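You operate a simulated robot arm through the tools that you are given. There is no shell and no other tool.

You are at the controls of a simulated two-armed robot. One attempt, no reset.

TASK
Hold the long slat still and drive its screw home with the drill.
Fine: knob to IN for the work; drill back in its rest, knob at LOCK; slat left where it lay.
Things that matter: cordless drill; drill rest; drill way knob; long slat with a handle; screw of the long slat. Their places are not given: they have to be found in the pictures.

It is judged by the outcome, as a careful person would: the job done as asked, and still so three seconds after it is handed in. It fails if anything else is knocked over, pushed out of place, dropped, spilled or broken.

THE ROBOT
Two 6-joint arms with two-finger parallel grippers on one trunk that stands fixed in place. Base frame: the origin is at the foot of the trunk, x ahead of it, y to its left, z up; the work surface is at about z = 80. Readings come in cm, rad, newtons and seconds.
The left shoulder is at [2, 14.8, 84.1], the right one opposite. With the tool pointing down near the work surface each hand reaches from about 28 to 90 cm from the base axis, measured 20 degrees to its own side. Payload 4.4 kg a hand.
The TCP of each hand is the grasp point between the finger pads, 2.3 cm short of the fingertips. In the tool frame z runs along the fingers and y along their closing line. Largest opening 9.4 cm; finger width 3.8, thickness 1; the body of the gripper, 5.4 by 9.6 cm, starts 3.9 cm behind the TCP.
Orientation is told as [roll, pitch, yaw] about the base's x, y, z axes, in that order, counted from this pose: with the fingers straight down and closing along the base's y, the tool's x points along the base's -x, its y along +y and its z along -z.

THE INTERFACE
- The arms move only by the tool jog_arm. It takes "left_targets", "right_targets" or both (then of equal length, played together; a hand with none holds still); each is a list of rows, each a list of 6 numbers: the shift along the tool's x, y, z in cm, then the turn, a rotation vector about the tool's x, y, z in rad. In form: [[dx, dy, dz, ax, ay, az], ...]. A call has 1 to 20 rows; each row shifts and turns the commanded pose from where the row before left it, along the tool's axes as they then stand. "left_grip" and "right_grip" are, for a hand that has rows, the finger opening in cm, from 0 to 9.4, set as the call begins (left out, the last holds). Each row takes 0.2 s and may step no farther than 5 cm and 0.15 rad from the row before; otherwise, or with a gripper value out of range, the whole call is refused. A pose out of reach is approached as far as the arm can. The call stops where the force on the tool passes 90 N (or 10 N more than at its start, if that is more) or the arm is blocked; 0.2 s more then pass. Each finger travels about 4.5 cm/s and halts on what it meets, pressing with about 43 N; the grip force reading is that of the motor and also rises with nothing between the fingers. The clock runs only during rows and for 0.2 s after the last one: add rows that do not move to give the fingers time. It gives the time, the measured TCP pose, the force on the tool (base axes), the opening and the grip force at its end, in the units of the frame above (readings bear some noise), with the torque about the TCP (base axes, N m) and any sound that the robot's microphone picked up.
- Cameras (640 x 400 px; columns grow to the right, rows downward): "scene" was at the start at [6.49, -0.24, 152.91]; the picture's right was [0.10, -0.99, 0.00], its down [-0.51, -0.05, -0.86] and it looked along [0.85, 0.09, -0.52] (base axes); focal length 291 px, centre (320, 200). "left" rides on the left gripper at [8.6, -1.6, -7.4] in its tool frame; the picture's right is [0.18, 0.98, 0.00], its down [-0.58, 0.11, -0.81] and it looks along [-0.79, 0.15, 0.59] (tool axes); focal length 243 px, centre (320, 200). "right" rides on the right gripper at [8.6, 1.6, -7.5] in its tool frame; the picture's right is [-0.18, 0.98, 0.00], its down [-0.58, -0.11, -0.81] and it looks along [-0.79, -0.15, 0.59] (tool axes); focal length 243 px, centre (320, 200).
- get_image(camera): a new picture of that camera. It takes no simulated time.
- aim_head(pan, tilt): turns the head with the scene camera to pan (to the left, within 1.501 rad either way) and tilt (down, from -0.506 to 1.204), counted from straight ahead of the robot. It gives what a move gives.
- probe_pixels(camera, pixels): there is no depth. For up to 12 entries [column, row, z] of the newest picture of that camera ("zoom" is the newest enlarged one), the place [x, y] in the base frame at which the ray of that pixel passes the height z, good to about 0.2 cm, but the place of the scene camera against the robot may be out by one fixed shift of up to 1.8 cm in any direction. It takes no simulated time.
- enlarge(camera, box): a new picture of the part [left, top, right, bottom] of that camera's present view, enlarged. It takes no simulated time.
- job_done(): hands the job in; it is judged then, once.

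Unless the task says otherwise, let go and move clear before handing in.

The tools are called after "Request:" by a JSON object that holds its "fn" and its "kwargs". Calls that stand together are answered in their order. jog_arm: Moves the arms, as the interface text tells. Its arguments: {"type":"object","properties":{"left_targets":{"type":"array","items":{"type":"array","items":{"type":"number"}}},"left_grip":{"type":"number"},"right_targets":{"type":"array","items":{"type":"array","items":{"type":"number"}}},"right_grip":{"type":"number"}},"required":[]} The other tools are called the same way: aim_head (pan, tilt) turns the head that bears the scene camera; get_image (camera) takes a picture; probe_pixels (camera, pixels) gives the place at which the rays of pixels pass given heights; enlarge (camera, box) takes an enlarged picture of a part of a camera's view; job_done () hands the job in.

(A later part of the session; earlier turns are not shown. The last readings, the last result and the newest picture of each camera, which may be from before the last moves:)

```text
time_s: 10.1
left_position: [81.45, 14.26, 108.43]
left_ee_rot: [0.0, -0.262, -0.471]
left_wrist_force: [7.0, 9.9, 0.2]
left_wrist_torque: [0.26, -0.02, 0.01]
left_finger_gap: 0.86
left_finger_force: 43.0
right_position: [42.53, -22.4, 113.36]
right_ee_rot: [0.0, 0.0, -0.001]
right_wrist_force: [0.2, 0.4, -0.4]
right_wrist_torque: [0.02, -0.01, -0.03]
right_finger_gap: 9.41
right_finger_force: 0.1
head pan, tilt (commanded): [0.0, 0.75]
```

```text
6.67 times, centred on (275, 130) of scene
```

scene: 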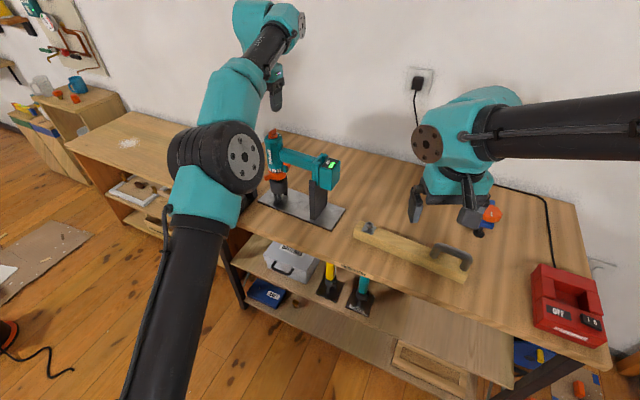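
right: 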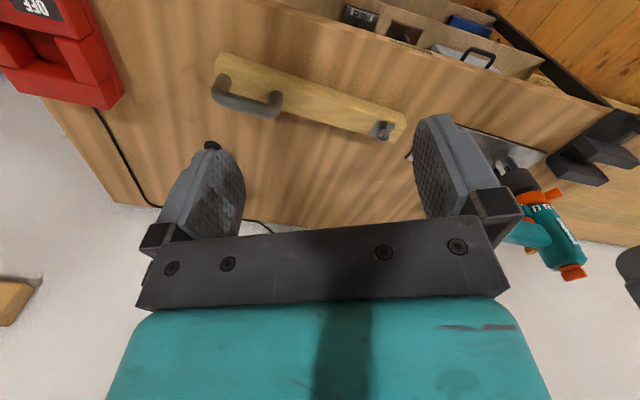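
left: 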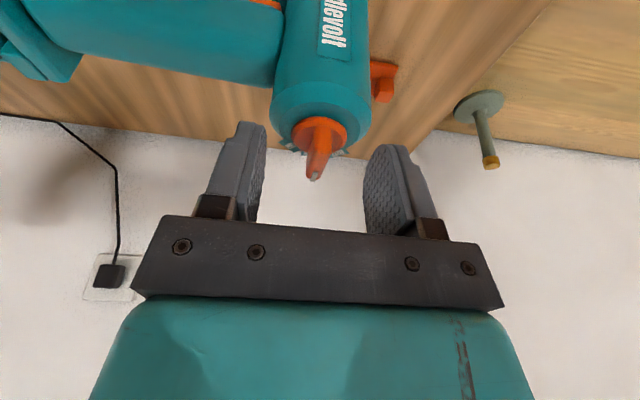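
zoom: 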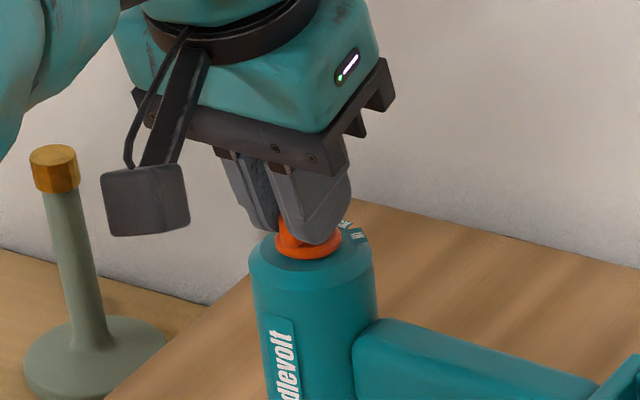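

The bar is gripped (gap 0.86) with about 12 N sideways; I'll ease 0.1 cm that way and start turning clockwise about the vertical, watching torque and sound.

Request:
{"fn": "jog_arm", "kwargs": {"left_targets": [[0, 0.1, 0, 0, 0, 0], [0, 0.087, 0, 0.0301, 0, 0.1124], [0, 0.087, 0, 0.0301, 0, 0.1124], [0, 0.087, 0, 0.0301, 0, 0.1124], [0, 0, 0, 0, 0, 0]]}}

Request:
{"fn": "enlarge", "kwargs": {"camera": "left", "box": [240, 80, 400, 220]}}

Request:
{"fn": "enlarge", "kwargs": {"camera": "scene", "box": [240, 100, 310, 160]}}

```text
time_s: 11.3
left_position: [81.69, 14.27, 108.55]
left_ee_rot: [0.0, -0.26, -0.82]
left_wrist_force: [-5.8, 2.0, 8.0]
left_wrist_torque: [0.84, 0.86, -0.03]
left_finger_gap: 0.85
left_finger_force: 43.4
right_position: [42.58, -22.3, 113.38]
right_ee_rot: [0.0, 0.0, -0.001]
right_wrist_force: [0.2, 0.4, 0.7]
right_wrist_torque: [-0.03, 0.02, -0.01]
right_finger_gap: 9.4
right_finger_force: 0.1
head pan, tilt (commanded): [0.0, 0.75]
```

```text
2.86 times, centred on (320, 150) of left
```

zoom: 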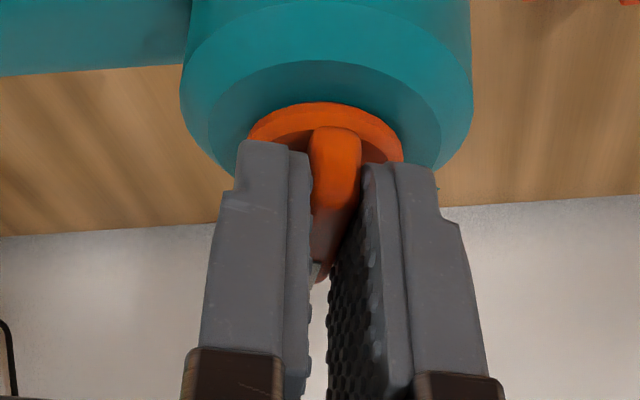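

```text
6.67 times, centred on (275, 130) of scene
```

zoom: 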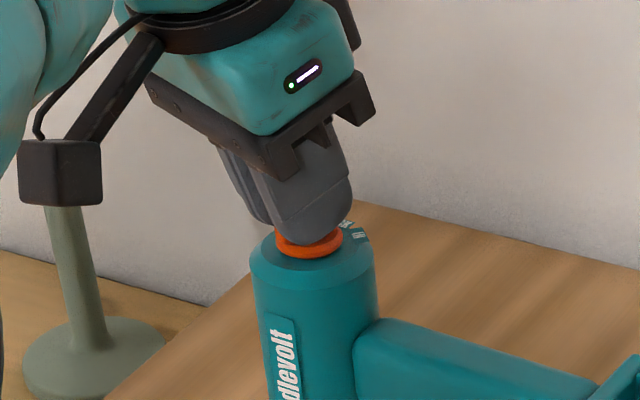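

The knob turns with the fingers while the drill stays put (yaw -0.82, little z-torque). I'll continue the remaining ~20°.

Request:
{"fn": "jog_arm", "kwargs": {"left_targets": [[0, 0.087, 0, 0.0301, 0, 0.1124], [0, 0.087, 0, 0.0301, 0, 0.1124], [0, 0.087, 0, 0.0301, 0, 0.1124], [0, 0, 0, 0, 0, 0]]}}

Request:
{"fn": "enlarge", "kwargs": {"camera": "left", "box": [240, 80, 400, 220]}}

Request:
{"fn": "enlarge", "kwargs": {"camera": "scene", "box": [240, 100, 310, 160]}}

```text
time_s: 12.3
left_position: [81.76, 14.41, 108.43]
left_ee_rot: [0.0, -0.26, -1.17]
left_wrist_force: [-3.8, 0.1, 10.4]
left_wrist_torque: [0.28, 0.32, -0.07]
left_finger_gap: 0.88
left_finger_force: 43.2
right_position: [42.54, -22.46, 113.32]
right_ee_rot: [0.0, 0.0, 0.001]
right_wrist_force: [0.5, 0.0, -0.3]
right_wrist_torque: [0.04, 0.01, 0.01]
right_finger_gap: 9.41
right_finger_force: 0.0
head pan, tilt (commanded): [0.0, 0.75]
```

```text
2.86 times, centred on (320, 150) of left
```

zoom: 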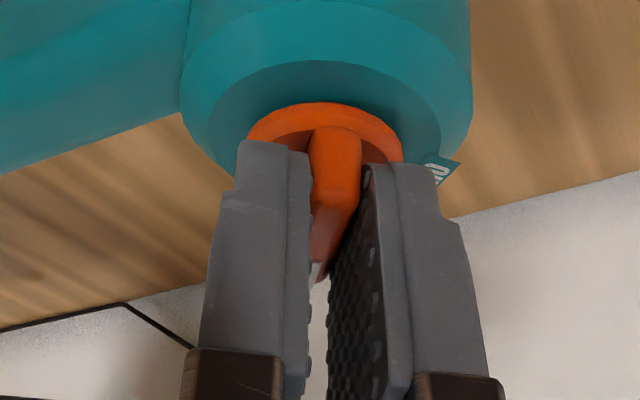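

```text
6.67 times, centred on (275, 130) of scene
```

zoom: 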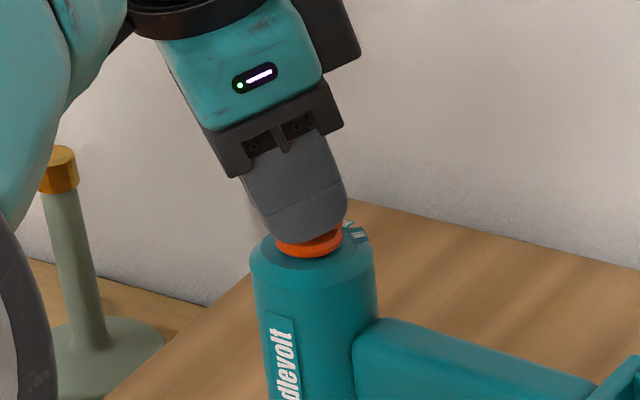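

Turned 40° in total; I'll open the fingers, rise slightly and check where the pointer stands.

Request:
{"fn": "jog_arm", "kwargs": {"left_targets": [[0, 0, 0, 0, 0, 0], [0, 0, 0, 0, 0, 0], [0, 0, 0, 0, 0, 0], [-0.5, 0, -2.0, 0, 0, 0], [-0.5, 0, -2.0, 0, 0, 0], [0, 0, 0, 0, 0, 0]], "left_grip": 6.0}}

Request:
{"fn": "enlarge", "kwargs": {"camera": "left", "box": [240, 60, 400, 200]}}

Request:
{"fn": "enlarge", "kwargs": {"camera": "scene", "box": [250, 115, 300, 155]}}

```text
time_s: 13.7
left_position: [81.81, 14.52, 112.49]
left_ee_rot: [-0.001, -0.262, -1.169]
left_wrist_force: [-0.6, -0.5, 0.4]
left_wrist_torque: [-0.01, 0.01, 0.03]
left_finger_gap: 6.0
left_finger_force: 0.1
right_position: [42.68, -22.45, 113.3]
right_ee_rot: [-0.001, 0.0, 0.001]
right_wrist_force: [0.2, 0.5, 0.1]
right_wrist_torque: [-0.02, -0.02, -0.01]
right_finger_gap: 9.4
right_finger_force: 0.1
head pan, tilt (commanded): [0.0, 0.75]
```

```text
2.86 times, centred on (320, 130) of left
```

zoom: 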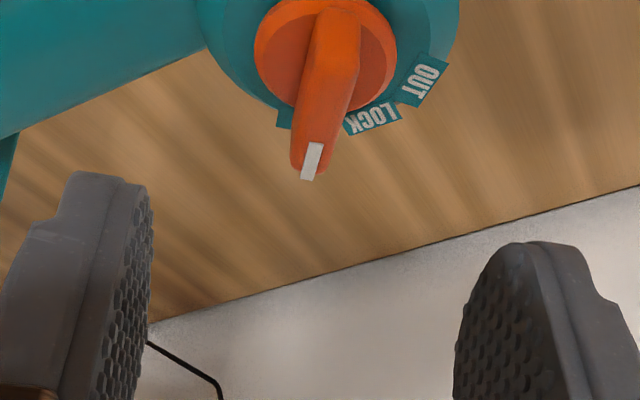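

```text
10.00 times, centred on (275, 135) of scene
```

zoom: 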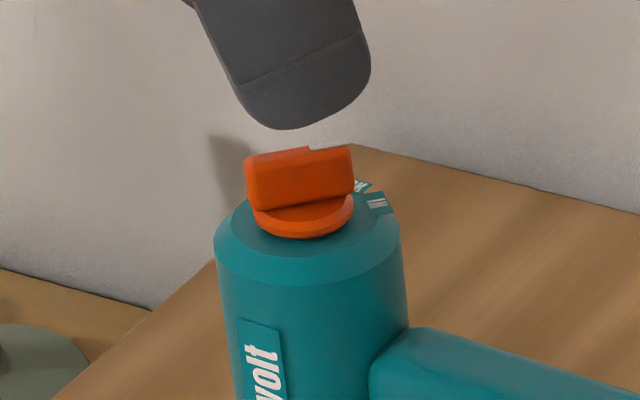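

Request:
{"fn": "enlarge", "kwargs": {"camera": "left", "box": [285, 50, 365, 130]}}

Request:
{"fn": "enlarge", "kwargs": {"camera": "right", "box": [540, 230, 600, 290]}}

```text
5.00 times, centred on (325, 90) of left
```

zoom: 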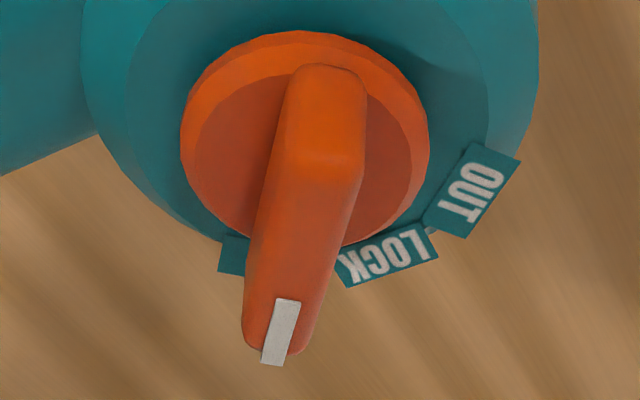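

```text
6.67 times, centred on (570, 260) of right
```

zoom: 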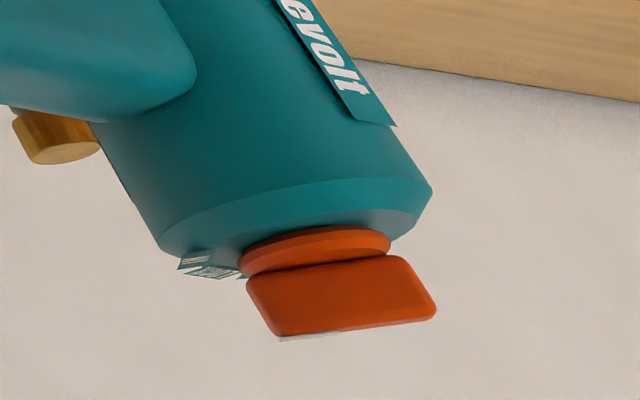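

The pointer now sits over IN (LOCK label one step to its right, 5x view), and the drill has not moved. I'll withdraw the left hand and bring the right hand round for a low look at the trigger side of the drill.

Request:
{"fn": "jog_arm", "kwargs": {"left_targets": [[-1.04, 0, -3.86, 0, 0, 0], [-1.04, 0, -3.86, 0, 0, 0], [0, 0, 0, 0, 0.131, 0], [0, 0, 0, 0, 0.131, 0], [2.24, -3.99, 0, 0, 0, 0], [2.24, -3.99, 0, 0, 0, 0], [2.24, -3.99, 0, 0, 0, 0], [2.24, -3.99, 0, 0, 0, 0], [2.24, -3.99, 0, 0, 0, 0], [2.24, -3.99, 0, 0, 0, 0], [2.24, -3.99, 0, 0, 0, 0], [0, 0, 0, 0, 0, 0]], "right_targets": [[-2.25, 1.75, 3.5, 0, 0, 0], [-2.25, 1.75, 3.5, 0, 0, 0], [-2.25, 1.75, 3.5, 0, 0, 0], [-2.25, 1.75, 3.5, 0, 0, 0], [0, 0, 0, 0, 0, -0.15], [0, 0, 0, 0, 0, -0.15], [0, 0, 0, 0, 0, -0.15], [0, 0, 0, 0, 0, -0.15], [0, 0, 0, 0, 0, -0.15], [0, 0, 0, 0, -0.145, 0], [0, 0, 0, 0, -0.145, 0], [0, 0, 0, 0, -0.145, 0]]}}

Request:
{"fn": "get_image", "kwargs": {"camera": "right"}}

Request:
{"fn": "get_image", "kwargs": {"camera": "scene"}}

```text
time_s: 16.3
left_position: [46.92, 17.86, 118.29]
left_ee_rot: [-0.002, 0.002, -1.17]
left_wrist_force: [-0.6, -0.3, -1.0]
left_wrist_torque: [-0.01, 0.0, -0.02]
left_finger_gap: 6.01
left_finger_force: 0.0
left hand out of reach, approached as far as the arm can: row 2, 3, 4
right_position: [51.6, -15.58, 99.2]
right_ee_rot: [0.0, -0.436, 0.75]
right_wrist_force: [0.6, 0.6, 0.1]
right_wrist_torque: [-0.01, 0.03, 0.0]
right_finger_gap: 9.39
right_finger_force: 0.2
head pan, tilt (commanded): [0.0, 0.75]
```

```text
taken
```

right: 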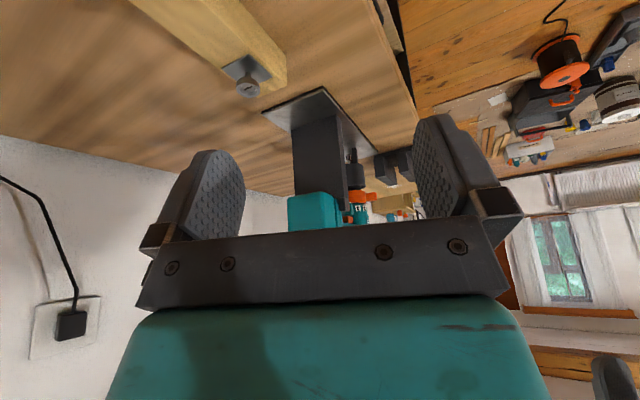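

```text
taken
```

scene: 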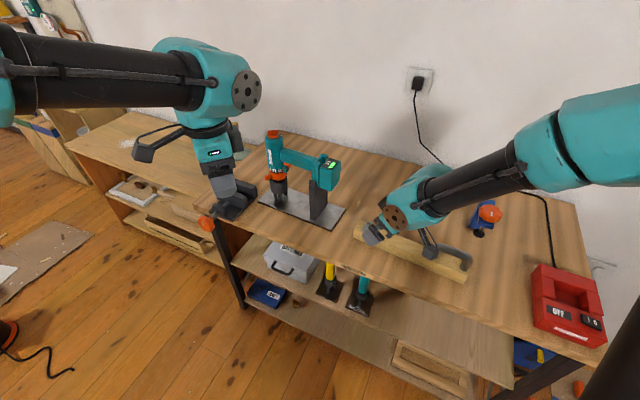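

Request:
{"fn": "enlarge", "kwargs": {"camera": "right", "box": [270, 85, 420, 235]}}

Request:
{"fn": "enlarge", "kwargs": {"camera": "scene", "box": [245, 115, 355, 235]}}

```text
2.67 times, centred on (345, 160) of right
```

zoom: 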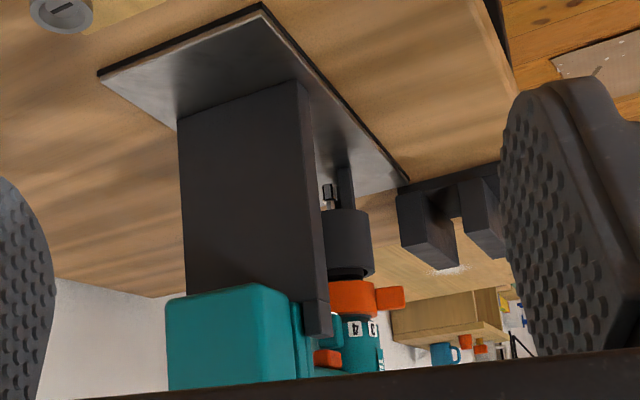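

```text
3.33 times, centred on (300, 175) of scene
```

zoom: 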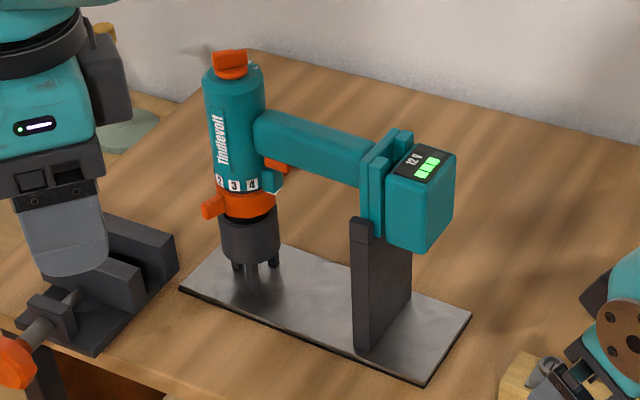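

I'll calibrate the scene camera's shift on the knob and use it to measure heights along the drill.

Request:
{"fn": "probe_pixels", "kwargs": {"camera": "scene", "pixels": [[273, 131.5, 107.1], [369.7, 225.5, 85.95], [277.9, 167.8, 95], [277.9, 167.8, 97], [275.5, 176.3, 92], [275.5, 176.3, 94], [275, 185, 88], [275, 185, 90], [276, 192, 84], [276, 192, 86]]}}

Request:
{"fn": "enlarge", "kwargs": {"camera": "scene", "box": [260, 120, 300, 210]}}

Request:
{"fn": "enlarge", "kwargs": {"camera": "scene", "box": [280, 145, 345, 235]}}

```text
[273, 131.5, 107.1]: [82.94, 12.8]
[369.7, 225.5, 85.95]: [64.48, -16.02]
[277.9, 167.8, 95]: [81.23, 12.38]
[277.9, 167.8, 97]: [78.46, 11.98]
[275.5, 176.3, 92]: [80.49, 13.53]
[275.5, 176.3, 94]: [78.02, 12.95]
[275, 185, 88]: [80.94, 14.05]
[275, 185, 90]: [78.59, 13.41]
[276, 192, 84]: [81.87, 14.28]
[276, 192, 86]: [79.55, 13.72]
```

```text
4.44 times, centred on (280, 165) of scene
```

zoom: 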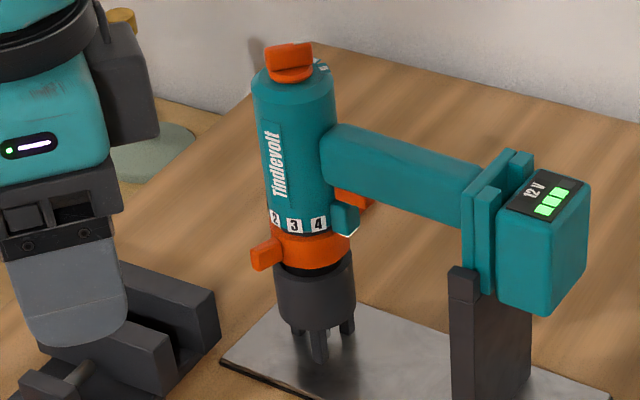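

```text
4.44 times, centred on (312, 190) of scene
```

zoom: 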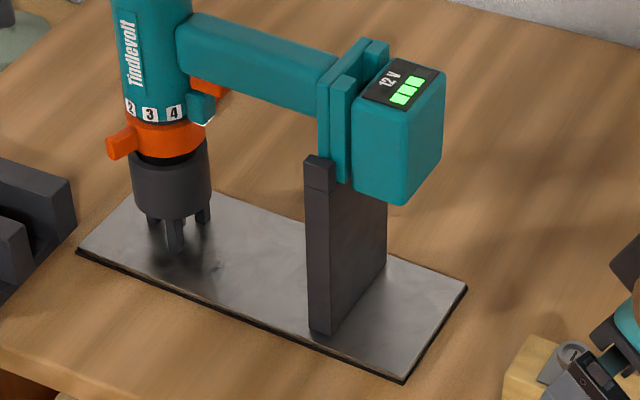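

The scene shift is consistently (-0.65, +1.2), so I now trust both. The drill's foot sits on a wide post with a lip, the nose in a cup. I'll turn the left hand toward a horizontal grasp pose (fingers forward, closing vertically), well clear of the drill.

Request:
{"fn": "jog_arm", "kwargs": {"left_targets": [[-2.22, 2.68, 1.33, 0, 0, 0], [-2.22, 2.68, 1.33, 0, 0, 0], [-2.22, 2.68, 1.33, 0, 0, 0], [0, 0, 0, 0, 0, -0.1415], [0, 0, 0, 0, 0, -0.1415], [0, 0, 0, 0, 0, -0.1415], [0, 0, 0, 0, 0, -0.1415], [0, 0, 0, 0, 0, -0.1415], [0, 0, 0, 0, 0, -0.1415], [0, 0, 0, 0, 0, -0.1415], [0, 0, 0, 0, 0, -0.1415], [0, 0, 0, 0, 0, -0.1415], [0, 0, 0, 0, 0, -0.1415], [0, 0, 0, 0, 0, -0.1415], [0, 0, 0, 0, 0, -0.1415], [0, 0, 0, 0, 0, -0.1415], [0, 0, 0, 0, 0, -0.1415], [0, 0, 0, 0, 0, -0.1415], [0, 0, 0, 0, 0, -0.1415]]}}

Request:
{"fn": "jog_arm", "kwargs": {"left_targets": [[0, 0, 0, 0.1428, 0, 0], [0, 0, 0, 0.1428, 0, 0], [0, 0, 0, 0.1428, 0, 0], [0, 0, 0, 0.1428, 0, 0], [0, 0, 0, 0.1428, 0, 0], [0, 0, 0, 0.1428, 0, 0], [0, 0, 0, 0.1428, 0, 0], [0, 0, 0, 0.1428, 0, 0], [0, 0, 0, 0.1428, 0, 0], [0, 0, 0, 0.1428, 0, 0], [0, 0, 0, 0.1428, 0, 0]]}}

Request:
{"fn": "get_image", "kwargs": {"camera": "left"}}

Request:
{"fn": "get_image", "kwargs": {"camera": "scene"}}

```text
time_s: 20.3
left_position: [57.08, 15.02, 114.21]
left_ee_rot: [0.001, 0.0, 1.095]
left_wrist_force: [0.1, 0.2, 0.2]
left_wrist_torque: [0.0, -0.01, -0.01]
left_finger_gap: 5.98
left_finger_force: 0.1
right_position: [51.55, -15.5, 99.21]
right_ee_rot: [0.0, -0.434, 0.749]
right_wrist_force: [0.8, 0.6, 0.1]
right_wrist_torque: [-0.01, -0.01, -0.01]
right_finger_gap: 9.42
right_finger_force: 0.1
head pan, tilt (commanded): [0.0, 0.75]
```

```text
time_s: 22.7
left_position: [58.38, 15.88, 115.81]
left_ee_rot: [-0.841, -0.016, 1.111]
left_wrist_force: [0.8, 0.0, 0.5]
left_wrist_torque: [-0.05, -0.03, -0.04]
left_finger_gap: 5.97
left_finger_force: 0.1
left hand out of reach, approached as far as the arm can: row 6, 7, 8, 9, 10, 11
right_position: [51.47, -15.49, 99.26]
right_ee_rot: [0.0, -0.433, 0.749]
right_wrist_force: [-0.3, -0.8, -0.2]
right_wrist_torque: [0.0, -0.01, 0.01]
right_finger_gap: 9.4
right_finger_force: 0.2
head pan, tilt (commanded): [0.0, 0.75]
```

```text
taken
```

left: 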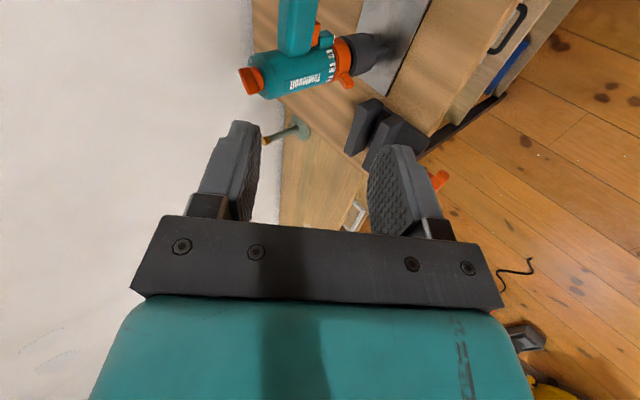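

```text
taken
```

scene: 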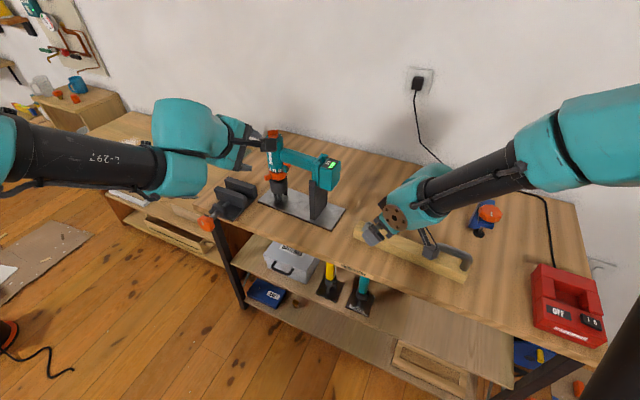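

The wrist stopped at about 48° of tilt here, possibly because it is too close to the shoulder. I'll move the hand further out and try tilting on, still well clear of the drill.

Request:
{"fn": "jog_arm", "kwargs": {"left_targets": [[-0.28, -1.64, 3.33, 0, 0, 0], [-0.28, -1.64, 3.33, 0, 0, 0], [-0.28, -1.64, 3.33, 0, 0, 0], [0, 0, 0, 0.14, 0, 0], [0, 0, 0, 0.14, 0, 0], [0, 0, 0, 0.14, 0, 0], [0, 0, 0, 0, 0, 0]]}}

Request:
{"fn": "get_image", "kwargs": {"camera": "left"}}

Request:
{"fn": "get_image", "kwargs": {"camera": "scene"}}

```text
time_s: 24.3
left_position: [68.23, 11.87, 113.0]
left_ee_rot: [-0.841, -0.016, 1.114]
left_wrist_force: [0.1, -0.1, 0.1]
left_wrist_torque: [0.03, 0.01, 0.0]
left_finger_gap: 6.0
left_finger_force: 0.0
left hand out of reach, approached as far as the arm can: row 4, 5, 6
right_position: [51.49, -15.43, 99.2]
right_ee_rot: [-0.001, -0.434, 0.751]
right_wrist_force: [0.0, 0.5, -0.1]
right_wrist_torque: [0.02, -0.02, -0.06]
right_finger_gap: 9.4
right_finger_force: 0.1
head pan, tilt (commanded): [0.0, 0.75]
```

```text
taken
```

left: 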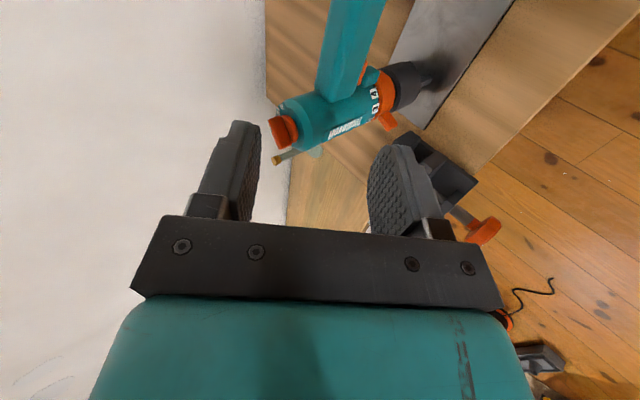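

```text
taken
```

scene: 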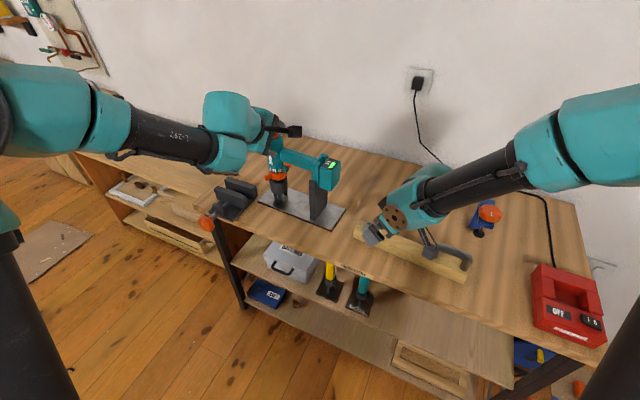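

The tilt stopped at exactly the same orientation, so it is a wrist limit, not distance. I'll back off, return to straight down, and try reaching the horizontal pose by pitching in the arm's plane first.

Request:
{"fn": "jog_arm", "kwargs": {"left_targets": [[0.58, 2.29, -2.56, 0, 0, 0], [0.58, 2.29, -2.56, 0, 0, 0], [0.58, 2.29, -2.56, 0, 0, 0], [0, 0, 0, -0.14, 0, 0], [0, 0, 0, -0.14, 0, 0], [0, 0, 0, -0.14, 0, 0], [0, 0, 0, -0.14, 0, 0], [0, 0, 0, -0.14, 0, 0], [0, 0, 0, -0.14, 0, 0], [0, 0, 0, 0, 0, 0.144], [0, 0, 0, 0, 0, 0.144], [0, 0, 0, 0, 0, 0.144], [0, 0, 0, 0, 0, 0.144], [0, 0, 0, 0, 0, 0.144], [0, 0, 0, 0, 0, 0.144], [0, 0, 0, 0, 0, 0.144], [0, 0, 0, 0, 0, 0.144], [0, 0, 0, 0, 0, 0.144], [0, 0, 0, 0, 0, 0.144], [0, 0, 0, 0, 0, 0.144]]}}

Request:
{"fn": "jog_arm", "kwargs": {"left_targets": [[0, 0, 0, 0, -0.14, 0], [0, 0, 0, 0, -0.14, 0], [0, 0, 0, 0, -0.14, 0], [0, 0, 0, 0, -0.14, 0], [0, 0, 0, 0, -0.14, 0], [0, 0, 0, 0, -0.14, 0], [0, 0, 0, 0, -0.14, 0], [0, 0, 0, 0, -0.14, 0], [0, 0, 0, 0, -0.14, 0], [0, 0, 0, 0, -0.14, 0], [0, 0, 0, 0, -0.14, 0]]}}

Request:
{"fn": "get_image", "kwargs": {"camera": "left"}}

Request:
{"fn": "get_image", "kwargs": {"camera": "scene"}}

```text
time_s: 28.5
left_position: [60.88, 16.77, 115.93]
left_ee_rot: [0.07, -0.132, -0.42]
left_wrist_force: [-0.2, 0.9, 0.6]
left_wrist_torque: [0.02, 0.02, -0.01]
left_finger_gap: 5.99
left_finger_force: 0.1
left hand out of reach, approached as far as the arm can: row 1, 2, 3, 4, 5
right_position: [51.46, -15.4, 99.26]
right_ee_rot: [0.001, -0.434, 0.752]
right_wrist_force: [-0.1, -0.1, 0.5]
right_wrist_torque: [-0.01, 0.01, 0.0]
right_finger_gap: 9.4
right_finger_force: 0.1
head pan, tilt (commanded): [0.0, 0.75]
```

```text
time_s: 30.9
left_position: [60.54, 2.63, 128.84]
left_ee_rot: [0.759, -1.413, -1.033]
left_wrist_force: [-0.5, 0.8, -0.2]
left_wrist_torque: [-0.03, 0.02, -0.05]
left_finger_gap: 6.0
left_finger_force: 0.1
left hand out of reach, approached as far as the arm can: row 5, 6, 7, 8, 9, 10, 11
right_position: [51.51, -15.38, 99.37]
right_ee_rot: [0.001, -0.433, 0.752]
right_wrist_force: [0.3, 0.3, 1.2]
right_wrist_torque: [-0.05, 0.02, 0.04]
right_finger_gap: 9.41
right_finger_force: 0.1
head pan, tilt (commanded): [0.0, 0.75]
```

```text
taken
```

left: 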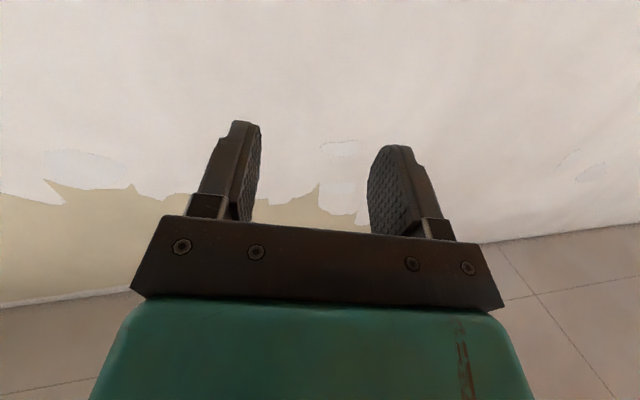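

```text
taken
```

scene: 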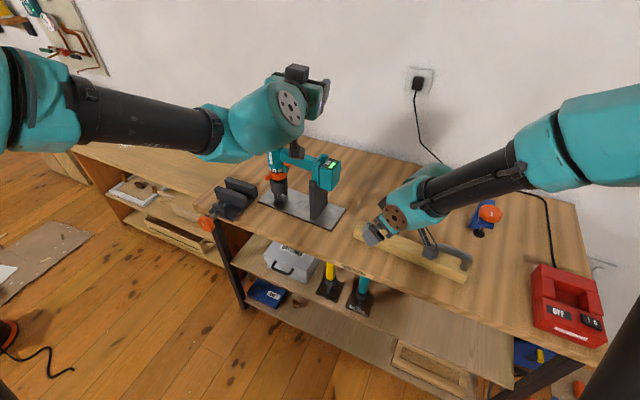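

Fingers-forward is blocked by what looks like a minimum wrist bend, so I'll use another branch: fingers pointing to the robot's right (wrist bent sideways), then swing toward the handle. First I return the left hand to pointing down.

Request:
{"fn": "jog_arm", "kwargs": {"left_targets": [[0, 0, 0, 0, 0.14, 0], [0, 0, 0, 0, 0.14, 0], [0, 0, 0, 0, 0.14, 0], [0, 0, 0, 0, 0.14, 0], [0, 0, 0, 0, 0.14, 0], [0, 0, 0, 0, 0.14, 0], [0, 0, 0, 0, 0.14, 0], [0, 0, 0, 0, 0.14, 0], [0, 0, 0, 0, 0.14, 0], [0, 0, 0, 0, 0.14, 0]]}}

Request:
{"fn": "get_image", "kwargs": {"camera": "scene"}}

```text
time_s: 33.1
left_position: [60.38, 2.72, 128.93]
left_ee_rot: [0.107, -0.071, -0.315]
left_wrist_force: [-0.5, 0.2, 0.6]
left_wrist_torque: [-0.04, -0.04, 0.02]
left_finger_gap: 6.01
left_finger_force: 0.0
right_position: [51.58, -15.45, 99.26]
right_ee_rot: [0.0, -0.434, 0.75]
right_wrist_force: [0.1, -0.2, -0.1]
right_wrist_torque: [-0.01, 0.0, -0.01]
right_finger_gap: 9.4
right_finger_force: 0.1
head pan, tilt (commanded): [0.0, 0.75]
```

```text
taken
```

scene: 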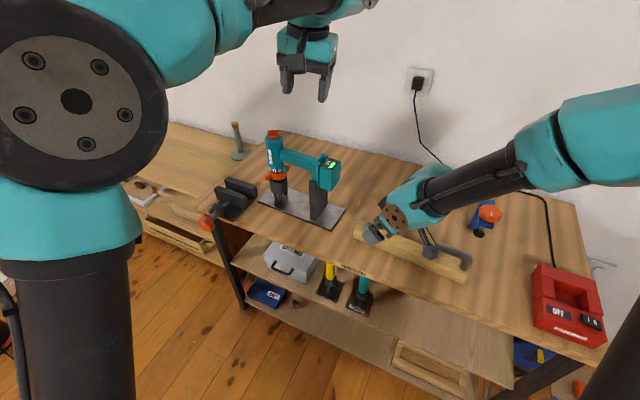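

Now the hand is nearly straight down again. I'll square it up, move to about (60, 10, 118) and roll the fingers to point right.

Request:
{"fn": "jog_arm", "kwargs": {"left_targets": [[0, 0, 0, 0, 0, -0.105], [0, 0, 0, 0, 0, -0.105], [0, 0, 0, 0, 0, -0.105], [0, 0, 0, 0.107, 0, 0], [0, 0, 0, 0, 0.071, 0], [0.13, 2.43, 3.67, 0, 0, 0], [0.13, 2.43, 3.67, 0, 0, 0], [0.13, 2.43, 3.67, 0, 0, 0], [0, 0, 0, 0.1428, 0, 0], [0, 0, 0, 0.1428, 0, 0], [0, 0, 0, 0.1428, 0, 0], [0, 0, 0, 0.1428, 0, 0], [0, 0, 0, 0.1428, 0, 0], [0, 0, 0, 0.1428, 0, 0], [0, 0, 0, 0.1428, 0, 0], [0, 0, 0, 0.1428, 0, 0], [0, 0, 0, 0.1428, 0, 0], [0, 0, 0, 0.1428, 0, 0], [0, 0, 0, 0.1428, 0, 0]]}}

Request:
{"fn": "get_image", "kwargs": {"camera": "scene"}}

Request:
{"fn": "get_image", "kwargs": {"camera": "left"}}

```text
time_s: 37.1
left_position: [60.51, 9.59, 117.65]
left_ee_rot: [-1.601, -0.032, -0.002]
left_wrist_force: [0.4, -0.9, 0.3]
left_wrist_torque: [0.01, -0.03, 0.01]
left_finger_gap: 5.99
left_finger_force: 0.2
right_position: [51.64, -15.46, 99.24]
right_ee_rot: [0.0, -0.435, 0.75]
right_wrist_force: [-0.3, -0.1, -0.3]
right_wrist_torque: [0.01, -0.03, 0.02]
right_finger_gap: 9.41
right_finger_force: 0.0
head pan, tilt (commanded): [0.0, 0.75]
```

```text
taken
```

scene: 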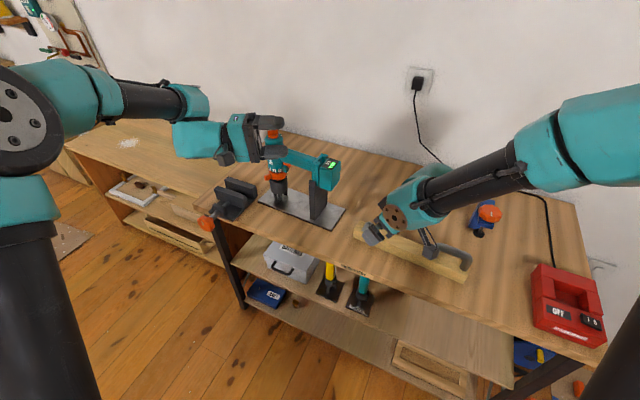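

```text
taken
```

left: 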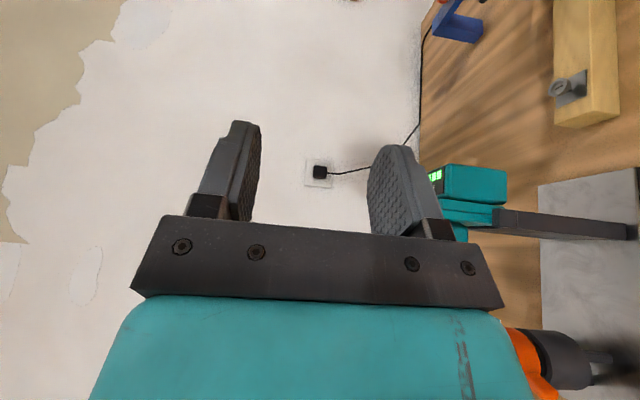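

The sideways branch works (fingers pointing right, roll -1.60). I'll level it, move out to about (66, 12, 118) and swing the fingers about the vertical toward azimuth -27°.

Request:
{"fn": "jog_arm", "kwargs": {"left_targets": [[0, 0, 0, -0.03, 0, -0.032], [-2.75, 0, -1.2, 0, 0, 0], [-2.75, 0, -1.2, 0, 0, 0], [0, 0, 0, 0, -0.1375, 0], [0, 0, 0, 0, -0.1375, 0], [0, 0, 0, 0, -0.1375, 0], [0, 0, 0, 0, -0.1375, 0], [0, 0, 0, 0, -0.1375, 0], [0, 0, 0, 0, -0.1375, 0], [0, 0, 0, 0, -0.1375, 0], [0, 0, 0, 0, -0.1375, 0], [0, 0, 0, 0, 0, 0]]}}

Request:
{"fn": "get_image", "kwargs": {"camera": "scene"}}

Request:
{"fn": "get_image", "kwargs": {"camera": "left"}}

```text
time_s: 39.7
left_position: [65.96, 12.07, 117.63]
left_ee_rot: [-1.568, -0.002, 1.099]
left_wrist_force: [-0.3, 0.2, 0.4]
left_wrist_torque: [-0.02, -0.01, 0.0]
left_finger_gap: 6.0
left_finger_force: 0.1
right_position: [51.5, -15.45, 99.17]
right_ee_rot: [0.0, -0.434, 0.751]
right_wrist_force: [-0.4, -0.1, 0.6]
right_wrist_torque: [0.04, 0.02, 0.0]
right_finger_gap: 9.41
right_finger_force: 0.0
head pan, tilt (commanded): [0.0, 0.75]
```

```text
taken
```

scene: 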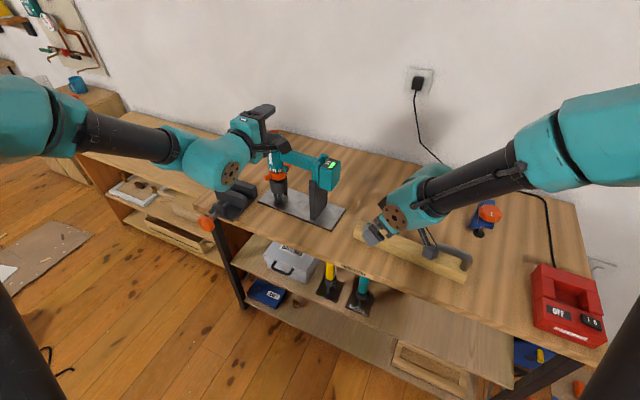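

```text
taken
```

left: 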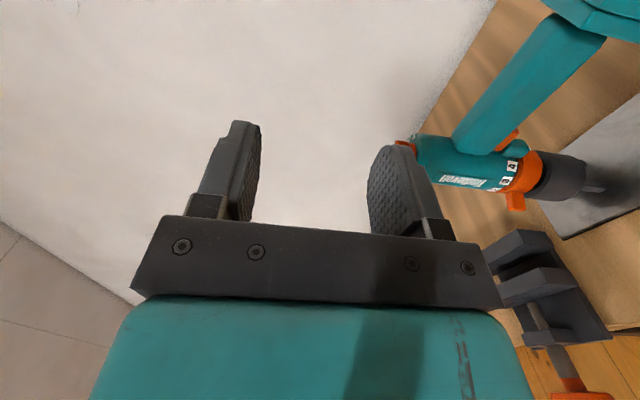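

Pose reached: fingers level at azimuth -27°, closing vertically. I'll zoom in with the left camera to measure the handle and trigger.

Request:
{"fn": "enlarge", "kwargs": {"camera": "left", "box": [400, 0, 640, 230]}}

Request:
{"fn": "enlarge", "kwargs": {"camera": "left", "box": [440, 100, 560, 215]}}

```text
1.74 times, centred on (520, 115) of left
```

zoom: 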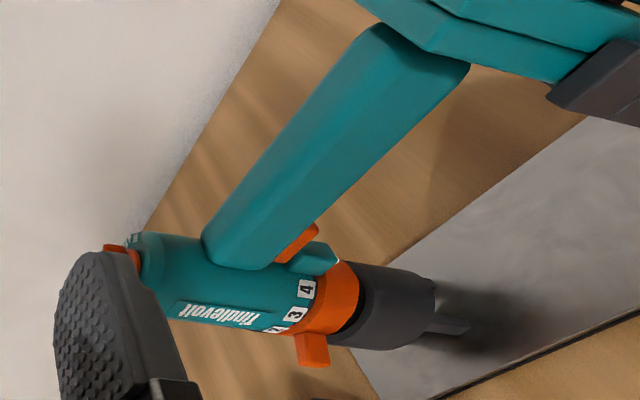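

```text
3.48 times, centred on (500, 158) of left
```

zoom: 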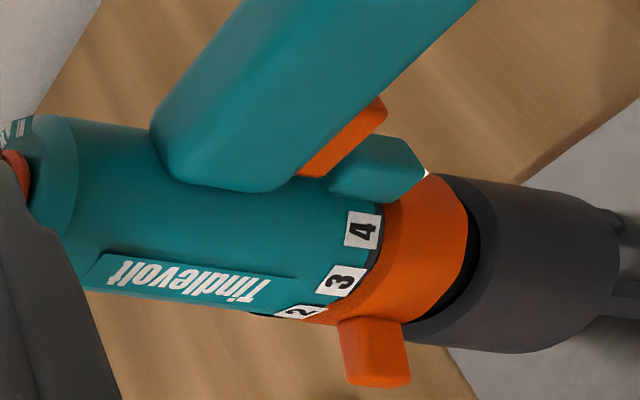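

Request:
{"fn": "jog_arm", "kwargs": {"left_targets": [[0, 3.9, 0, 0, 0, 0], [0, 3.9, 0, 0, 0, 0], [0, 3.9, 0, 0, 0, 0], [0, 3.9, 0, 0, 0, 0], [0, 0, 0, 0, 0, 0]]}}

Request:
{"fn": "get_image", "kwargs": {"camera": "left"}}

Request:
{"fn": "enlarge", "kwargs": {"camera": "left", "box": [230, 0, 470, 200]}}

Request:
{"fn": "get_image", "kwargs": {"camera": "scene"}}

```text
time_s: 40.9
left_position: [65.87, 12.0, 101.87]
left_ee_rot: [-1.568, -0.001, 1.098]
left_wrist_force: [-0.2, -0.9, -0.5]
left_wrist_torque: [0.01, 0.01, 0.0]
left_finger_gap: 6.02
left_finger_force: 0.0
right_position: [51.55, -15.48, 99.17]
right_ee_rot: [0.001, -0.436, 0.75]
right_wrist_force: [-0.7, -0.4, -0.3]
right_wrist_torque: [-0.03, -0.01, 0.02]
right_finger_gap: 9.39
right_finger_force: 0.0
head pan, tilt (commanded): [0.0, 0.75]
```

```text
taken
```

left: 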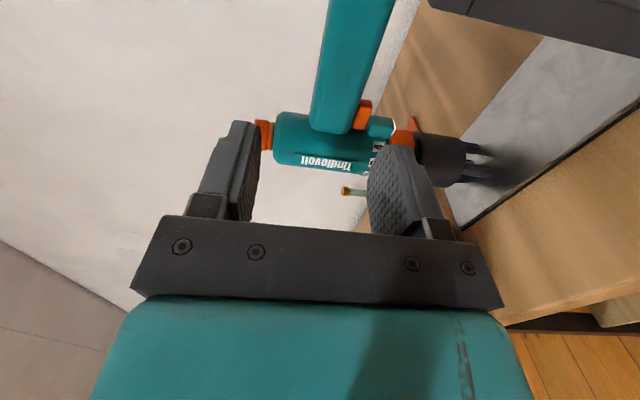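

```text
2.00 times, centred on (350, 100) of left
```

zoom: 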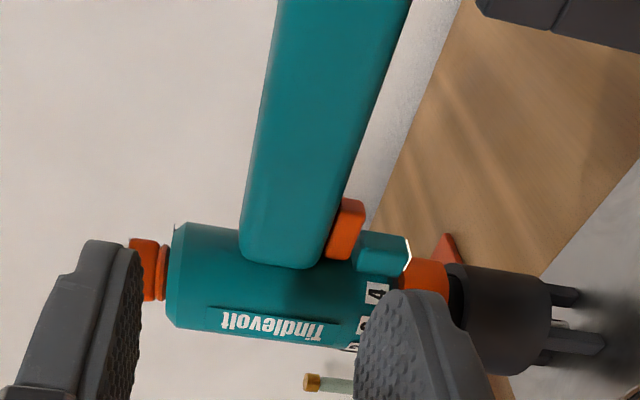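

```text
taken
```

scene: 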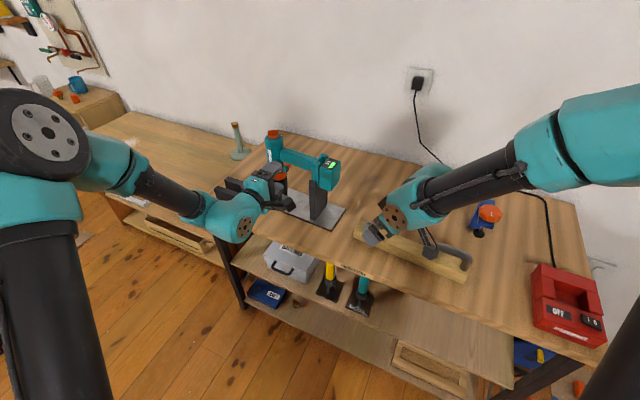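

The side-on view matches my model of the drill (knob predicted within 3 px). The handle spans about z 97.2–101.5, with the orange trigger under it close to the body; I'll zoom for detail.

Request:
{"fn": "enlarge", "kwargs": {"camera": "left", "box": [300, 70, 420, 160]}}

Request:
{"fn": "enlarge", "kwargs": {"camera": "right", "box": [330, 150, 400, 235]}}

```text
4.44 times, centred on (360, 115) of left
```

zoom: 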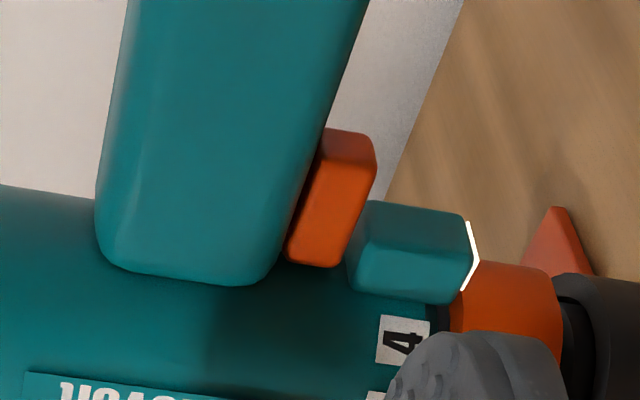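

```text
4.71 times, centred on (365, 192) of right
```

zoom: 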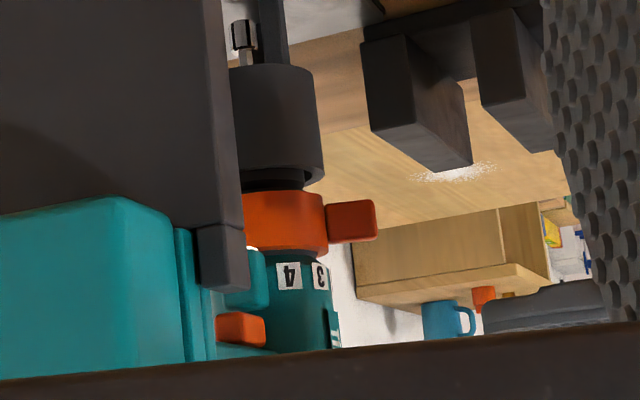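

Request:
{"fn": "probe_pixels", "kwargs": {"camera": "scene", "pixels": [[309.3, 218.8, 80.5], [314.7, 220.4, 80.5], [326.6, 204.6, 80.5], [308.4, 180.3, 92], [308.4, 180.3, 94], [308.4, 180.3, 96], [315, 186, 92], [315, 186, 94], [282, 207, 80.5], [331, 231, 80.5], [345, 209.5, 80.5]]}}

Request:
{"fn": "enlarge", "kwargs": {"camera": "scene", "box": [290, 140, 360, 240]}}

Request:
{"fn": "enlarge", "kwargs": {"camera": "left", "box": [400, 0, 640, 220]}}

```text
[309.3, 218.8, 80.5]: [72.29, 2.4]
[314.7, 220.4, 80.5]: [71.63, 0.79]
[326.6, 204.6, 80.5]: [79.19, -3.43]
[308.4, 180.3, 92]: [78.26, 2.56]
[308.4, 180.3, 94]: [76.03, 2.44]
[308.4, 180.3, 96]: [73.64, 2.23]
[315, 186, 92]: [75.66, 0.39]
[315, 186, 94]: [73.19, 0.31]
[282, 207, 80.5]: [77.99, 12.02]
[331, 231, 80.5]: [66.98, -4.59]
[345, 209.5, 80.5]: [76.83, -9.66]
```

```text
4.00 times, centred on (325, 190) of scene
```

zoom: 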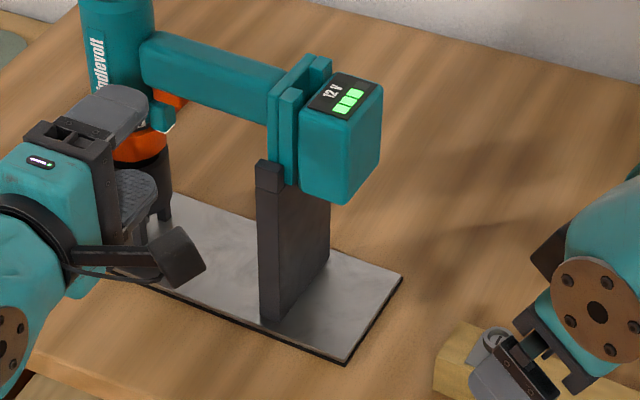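

```text
1.82 times, centred on (520, 110) of left
```

zoom: 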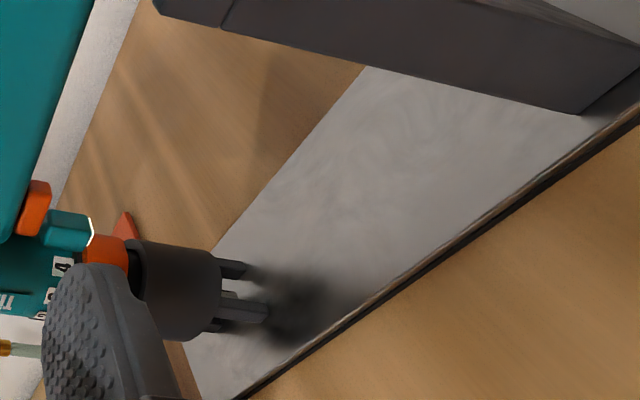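

The exposed part of the trigger is at 4.4–5.9 cm from the drill axis (the lamp block hides the rest), so I'll grip centred 6.6 cm from the axis at z ≈ 98.9. I line up first, fingers opened to 7.5, still 7 cm short of the handle.

Request:
{"fn": "jog_arm", "kwargs": {"left_targets": [[-1.4, 1.5, 1.0, 0, 0, 0], [-1.35, 1.5, 2.5, 0, 0, 0], [0, 0, 3.5, 0, 0, 0], [0, 0, 0, 0, 0, 0], [0, 0, 0, 0, 0, 0]], "left_grip": 7.5}}

Request:
{"fn": "get_image", "kwargs": {"camera": "left"}}

Request:
{"fn": "enlarge", "kwargs": {"camera": "left", "box": [220, 0, 460, 200]}}

Request:
{"fn": "enlarge", "kwargs": {"camera": "scene", "box": [240, 120, 360, 240]}}

```text
time_s: 42.1
left_position: [73.54, 11.41, 98.75]
left_ee_rot: [-1.567, -0.001, 1.099]
left_wrist_force: [-0.2, 0.1, -0.2]
left_wrist_torque: [0.02, -0.02, -0.02]
left_finger_gap: 7.51
left_finger_force: 0.0
right_position: [51.53, -15.41, 99.15]
right_ee_rot: [0.003, -0.433, 0.75]
right_wrist_force: [0.3, -0.1, -0.9]
right_wrist_torque: [-0.02, 0.03, -0.02]
right_finger_gap: 9.4
right_finger_force: 0.1
head pan, tilt (commanded): [0.0, 0.75]
```

```text
taken
```

left: 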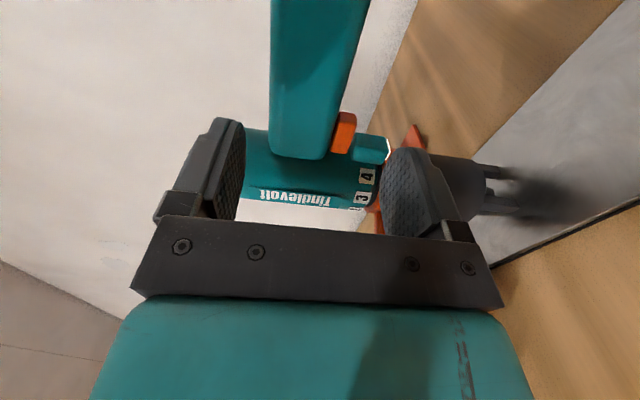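

```text
2.00 times, centred on (340, 100) of left
```

zoom: 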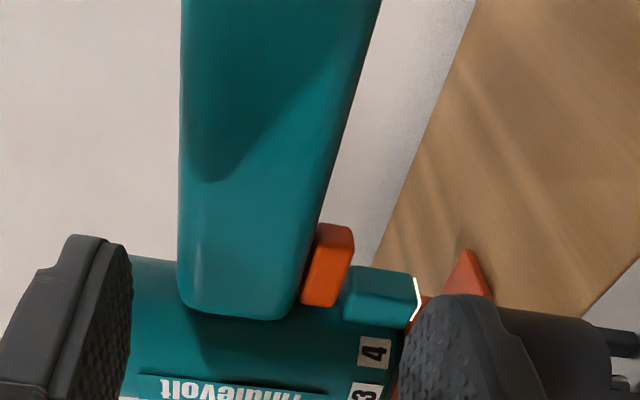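

```text
3.33 times, centred on (300, 180) of scene
```

zoom: 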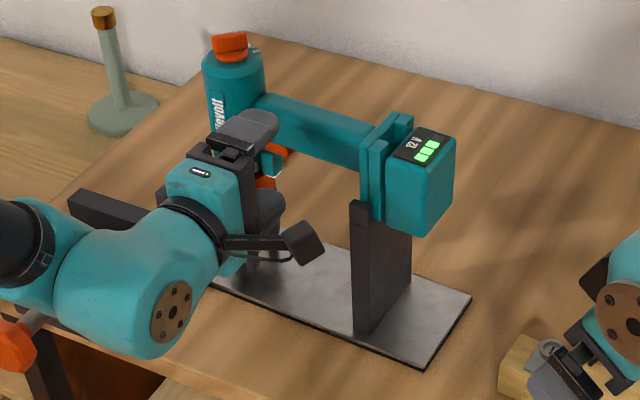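

Measured again from closer: trigger end at ~5.65 cm, lamp block to 4.1 cm, handle top z 101.7, trigger underside 96.2. I'll nudge to 6.55 cm / z 98.95 and slide the open fingers over the handle.

Request:
{"fn": "jog_arm", "kwargs": {"left_targets": [[0.15, -0.2, 1.8, 0, 0, 0], [0, 0, 2.5, 0, 0, 0], [0, 0, 2.5, 0, 0, 0], [0, 0, 0, 0, 0, 0]]}}

Request:
{"fn": "get_image", "kwargs": {"camera": "left"}}

Request:
{"fn": "enlarge", "kwargs": {"camera": "left", "box": [200, 60, 440, 240]}}

Request:
{"fn": "enlarge", "kwargs": {"camera": "scene", "box": [240, 120, 360, 240]}}

```text
time_s: 43.1
left_position: [79.47, 8.08, 99.01]
left_ee_rot: [-1.566, -0.004, 1.096]
left_wrist_force: [-0.3, -0.3, -0.5]
left_wrist_torque: [-0.02, -0.03, 0.0]
left_finger_gap: 7.48
left_finger_force: 0.1
right_position: [51.51, -15.45, 99.23]
right_ee_rot: [-0.001, -0.434, 0.751]
right_wrist_force: [-0.3, 1.0, 0.2]
right_wrist_torque: [0.0, -0.01, 0.0]
right_finger_gap: 9.42
right_finger_force: 0.1
head pan, tilt (commanded): [0.0, 0.75]
```

```text
taken
```

left: 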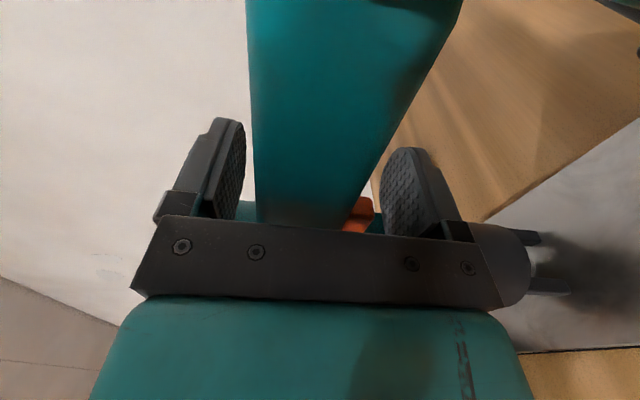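

```text
2.22 times, centred on (320, 150) of left
```

zoom: 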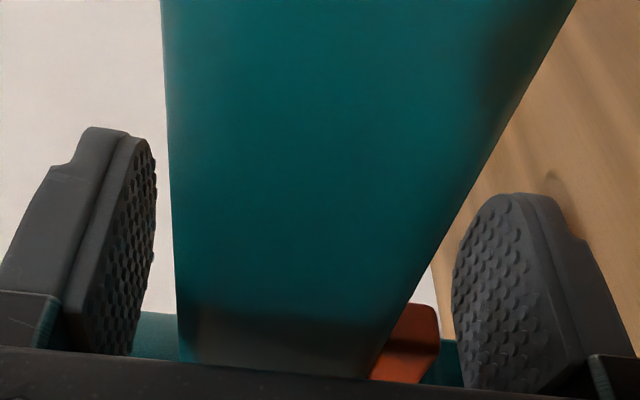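

```text
3.33 times, centred on (300, 180) of scene
```

zoom: 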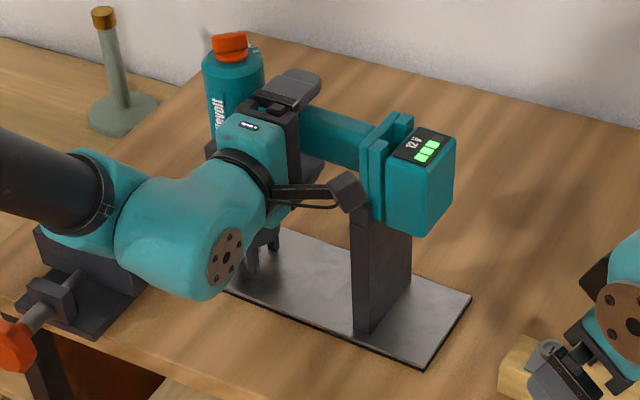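

Fingers straddle the handle with the lower pad under the trigger's end (orange at (410,345) in the zoom). I'll close and listen for the drill.

Request:
{"fn": "jog_arm", "kwargs": {"left_targets": [[0, 0, 0, 0, 0, 0], [0, 0, 0, 0, 0, 0], [0, 0, 0, 0, 0, 0], [0, 0, 0, 0, 0, 0]], "left_grip": 4.0}}

Request:
{"fn": "enlarge", "kwargs": {"camera": "left", "box": [200, 60, 440, 240]}}

Request:
{"fn": "enlarge", "kwargs": {"camera": "scene", "box": [240, 120, 360, 240]}}

```text
time_s: 44.1
left_position: [79.51, 8.0, 99.45]
left_ee_rot: [-1.575, -0.004, 1.098]
left_wrist_force: [-1.7, -0.8, 46.0]
left_wrist_torque: [-0.24, 0.68, -0.75]
left_finger_gap: 4.7
left_finger_force: 42.8
right_position: [51.44, -15.49, 99.27]
right_ee_rot: [0.0, -0.436, 0.749]
right_wrist_force: [1.1, -0.2, 0.4]
right_wrist_torque: [0.0, 0.02, 0.0]
right_finger_gap: 9.38
right_finger_force: 0.0
head pan, tilt (commanded): [0.0, 0.75]
```

```text
2.22 times, centred on (320, 150) of left
```

zoom: 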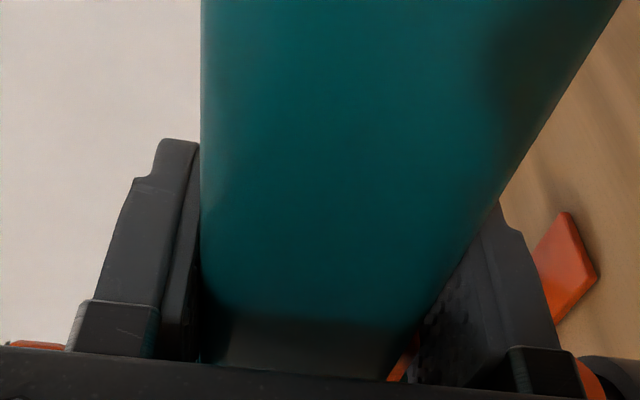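

```text
3.33 times, centred on (300, 180) of scene
```

zoom: 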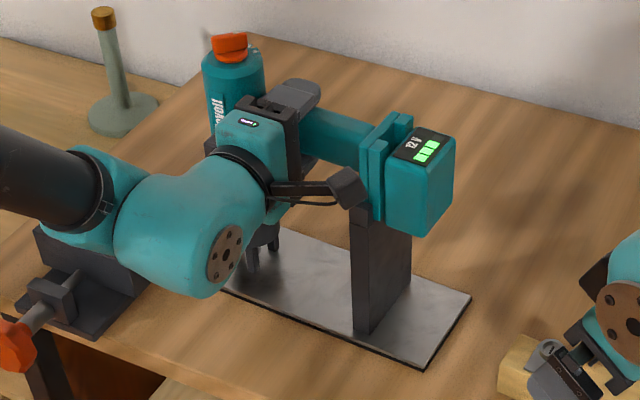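

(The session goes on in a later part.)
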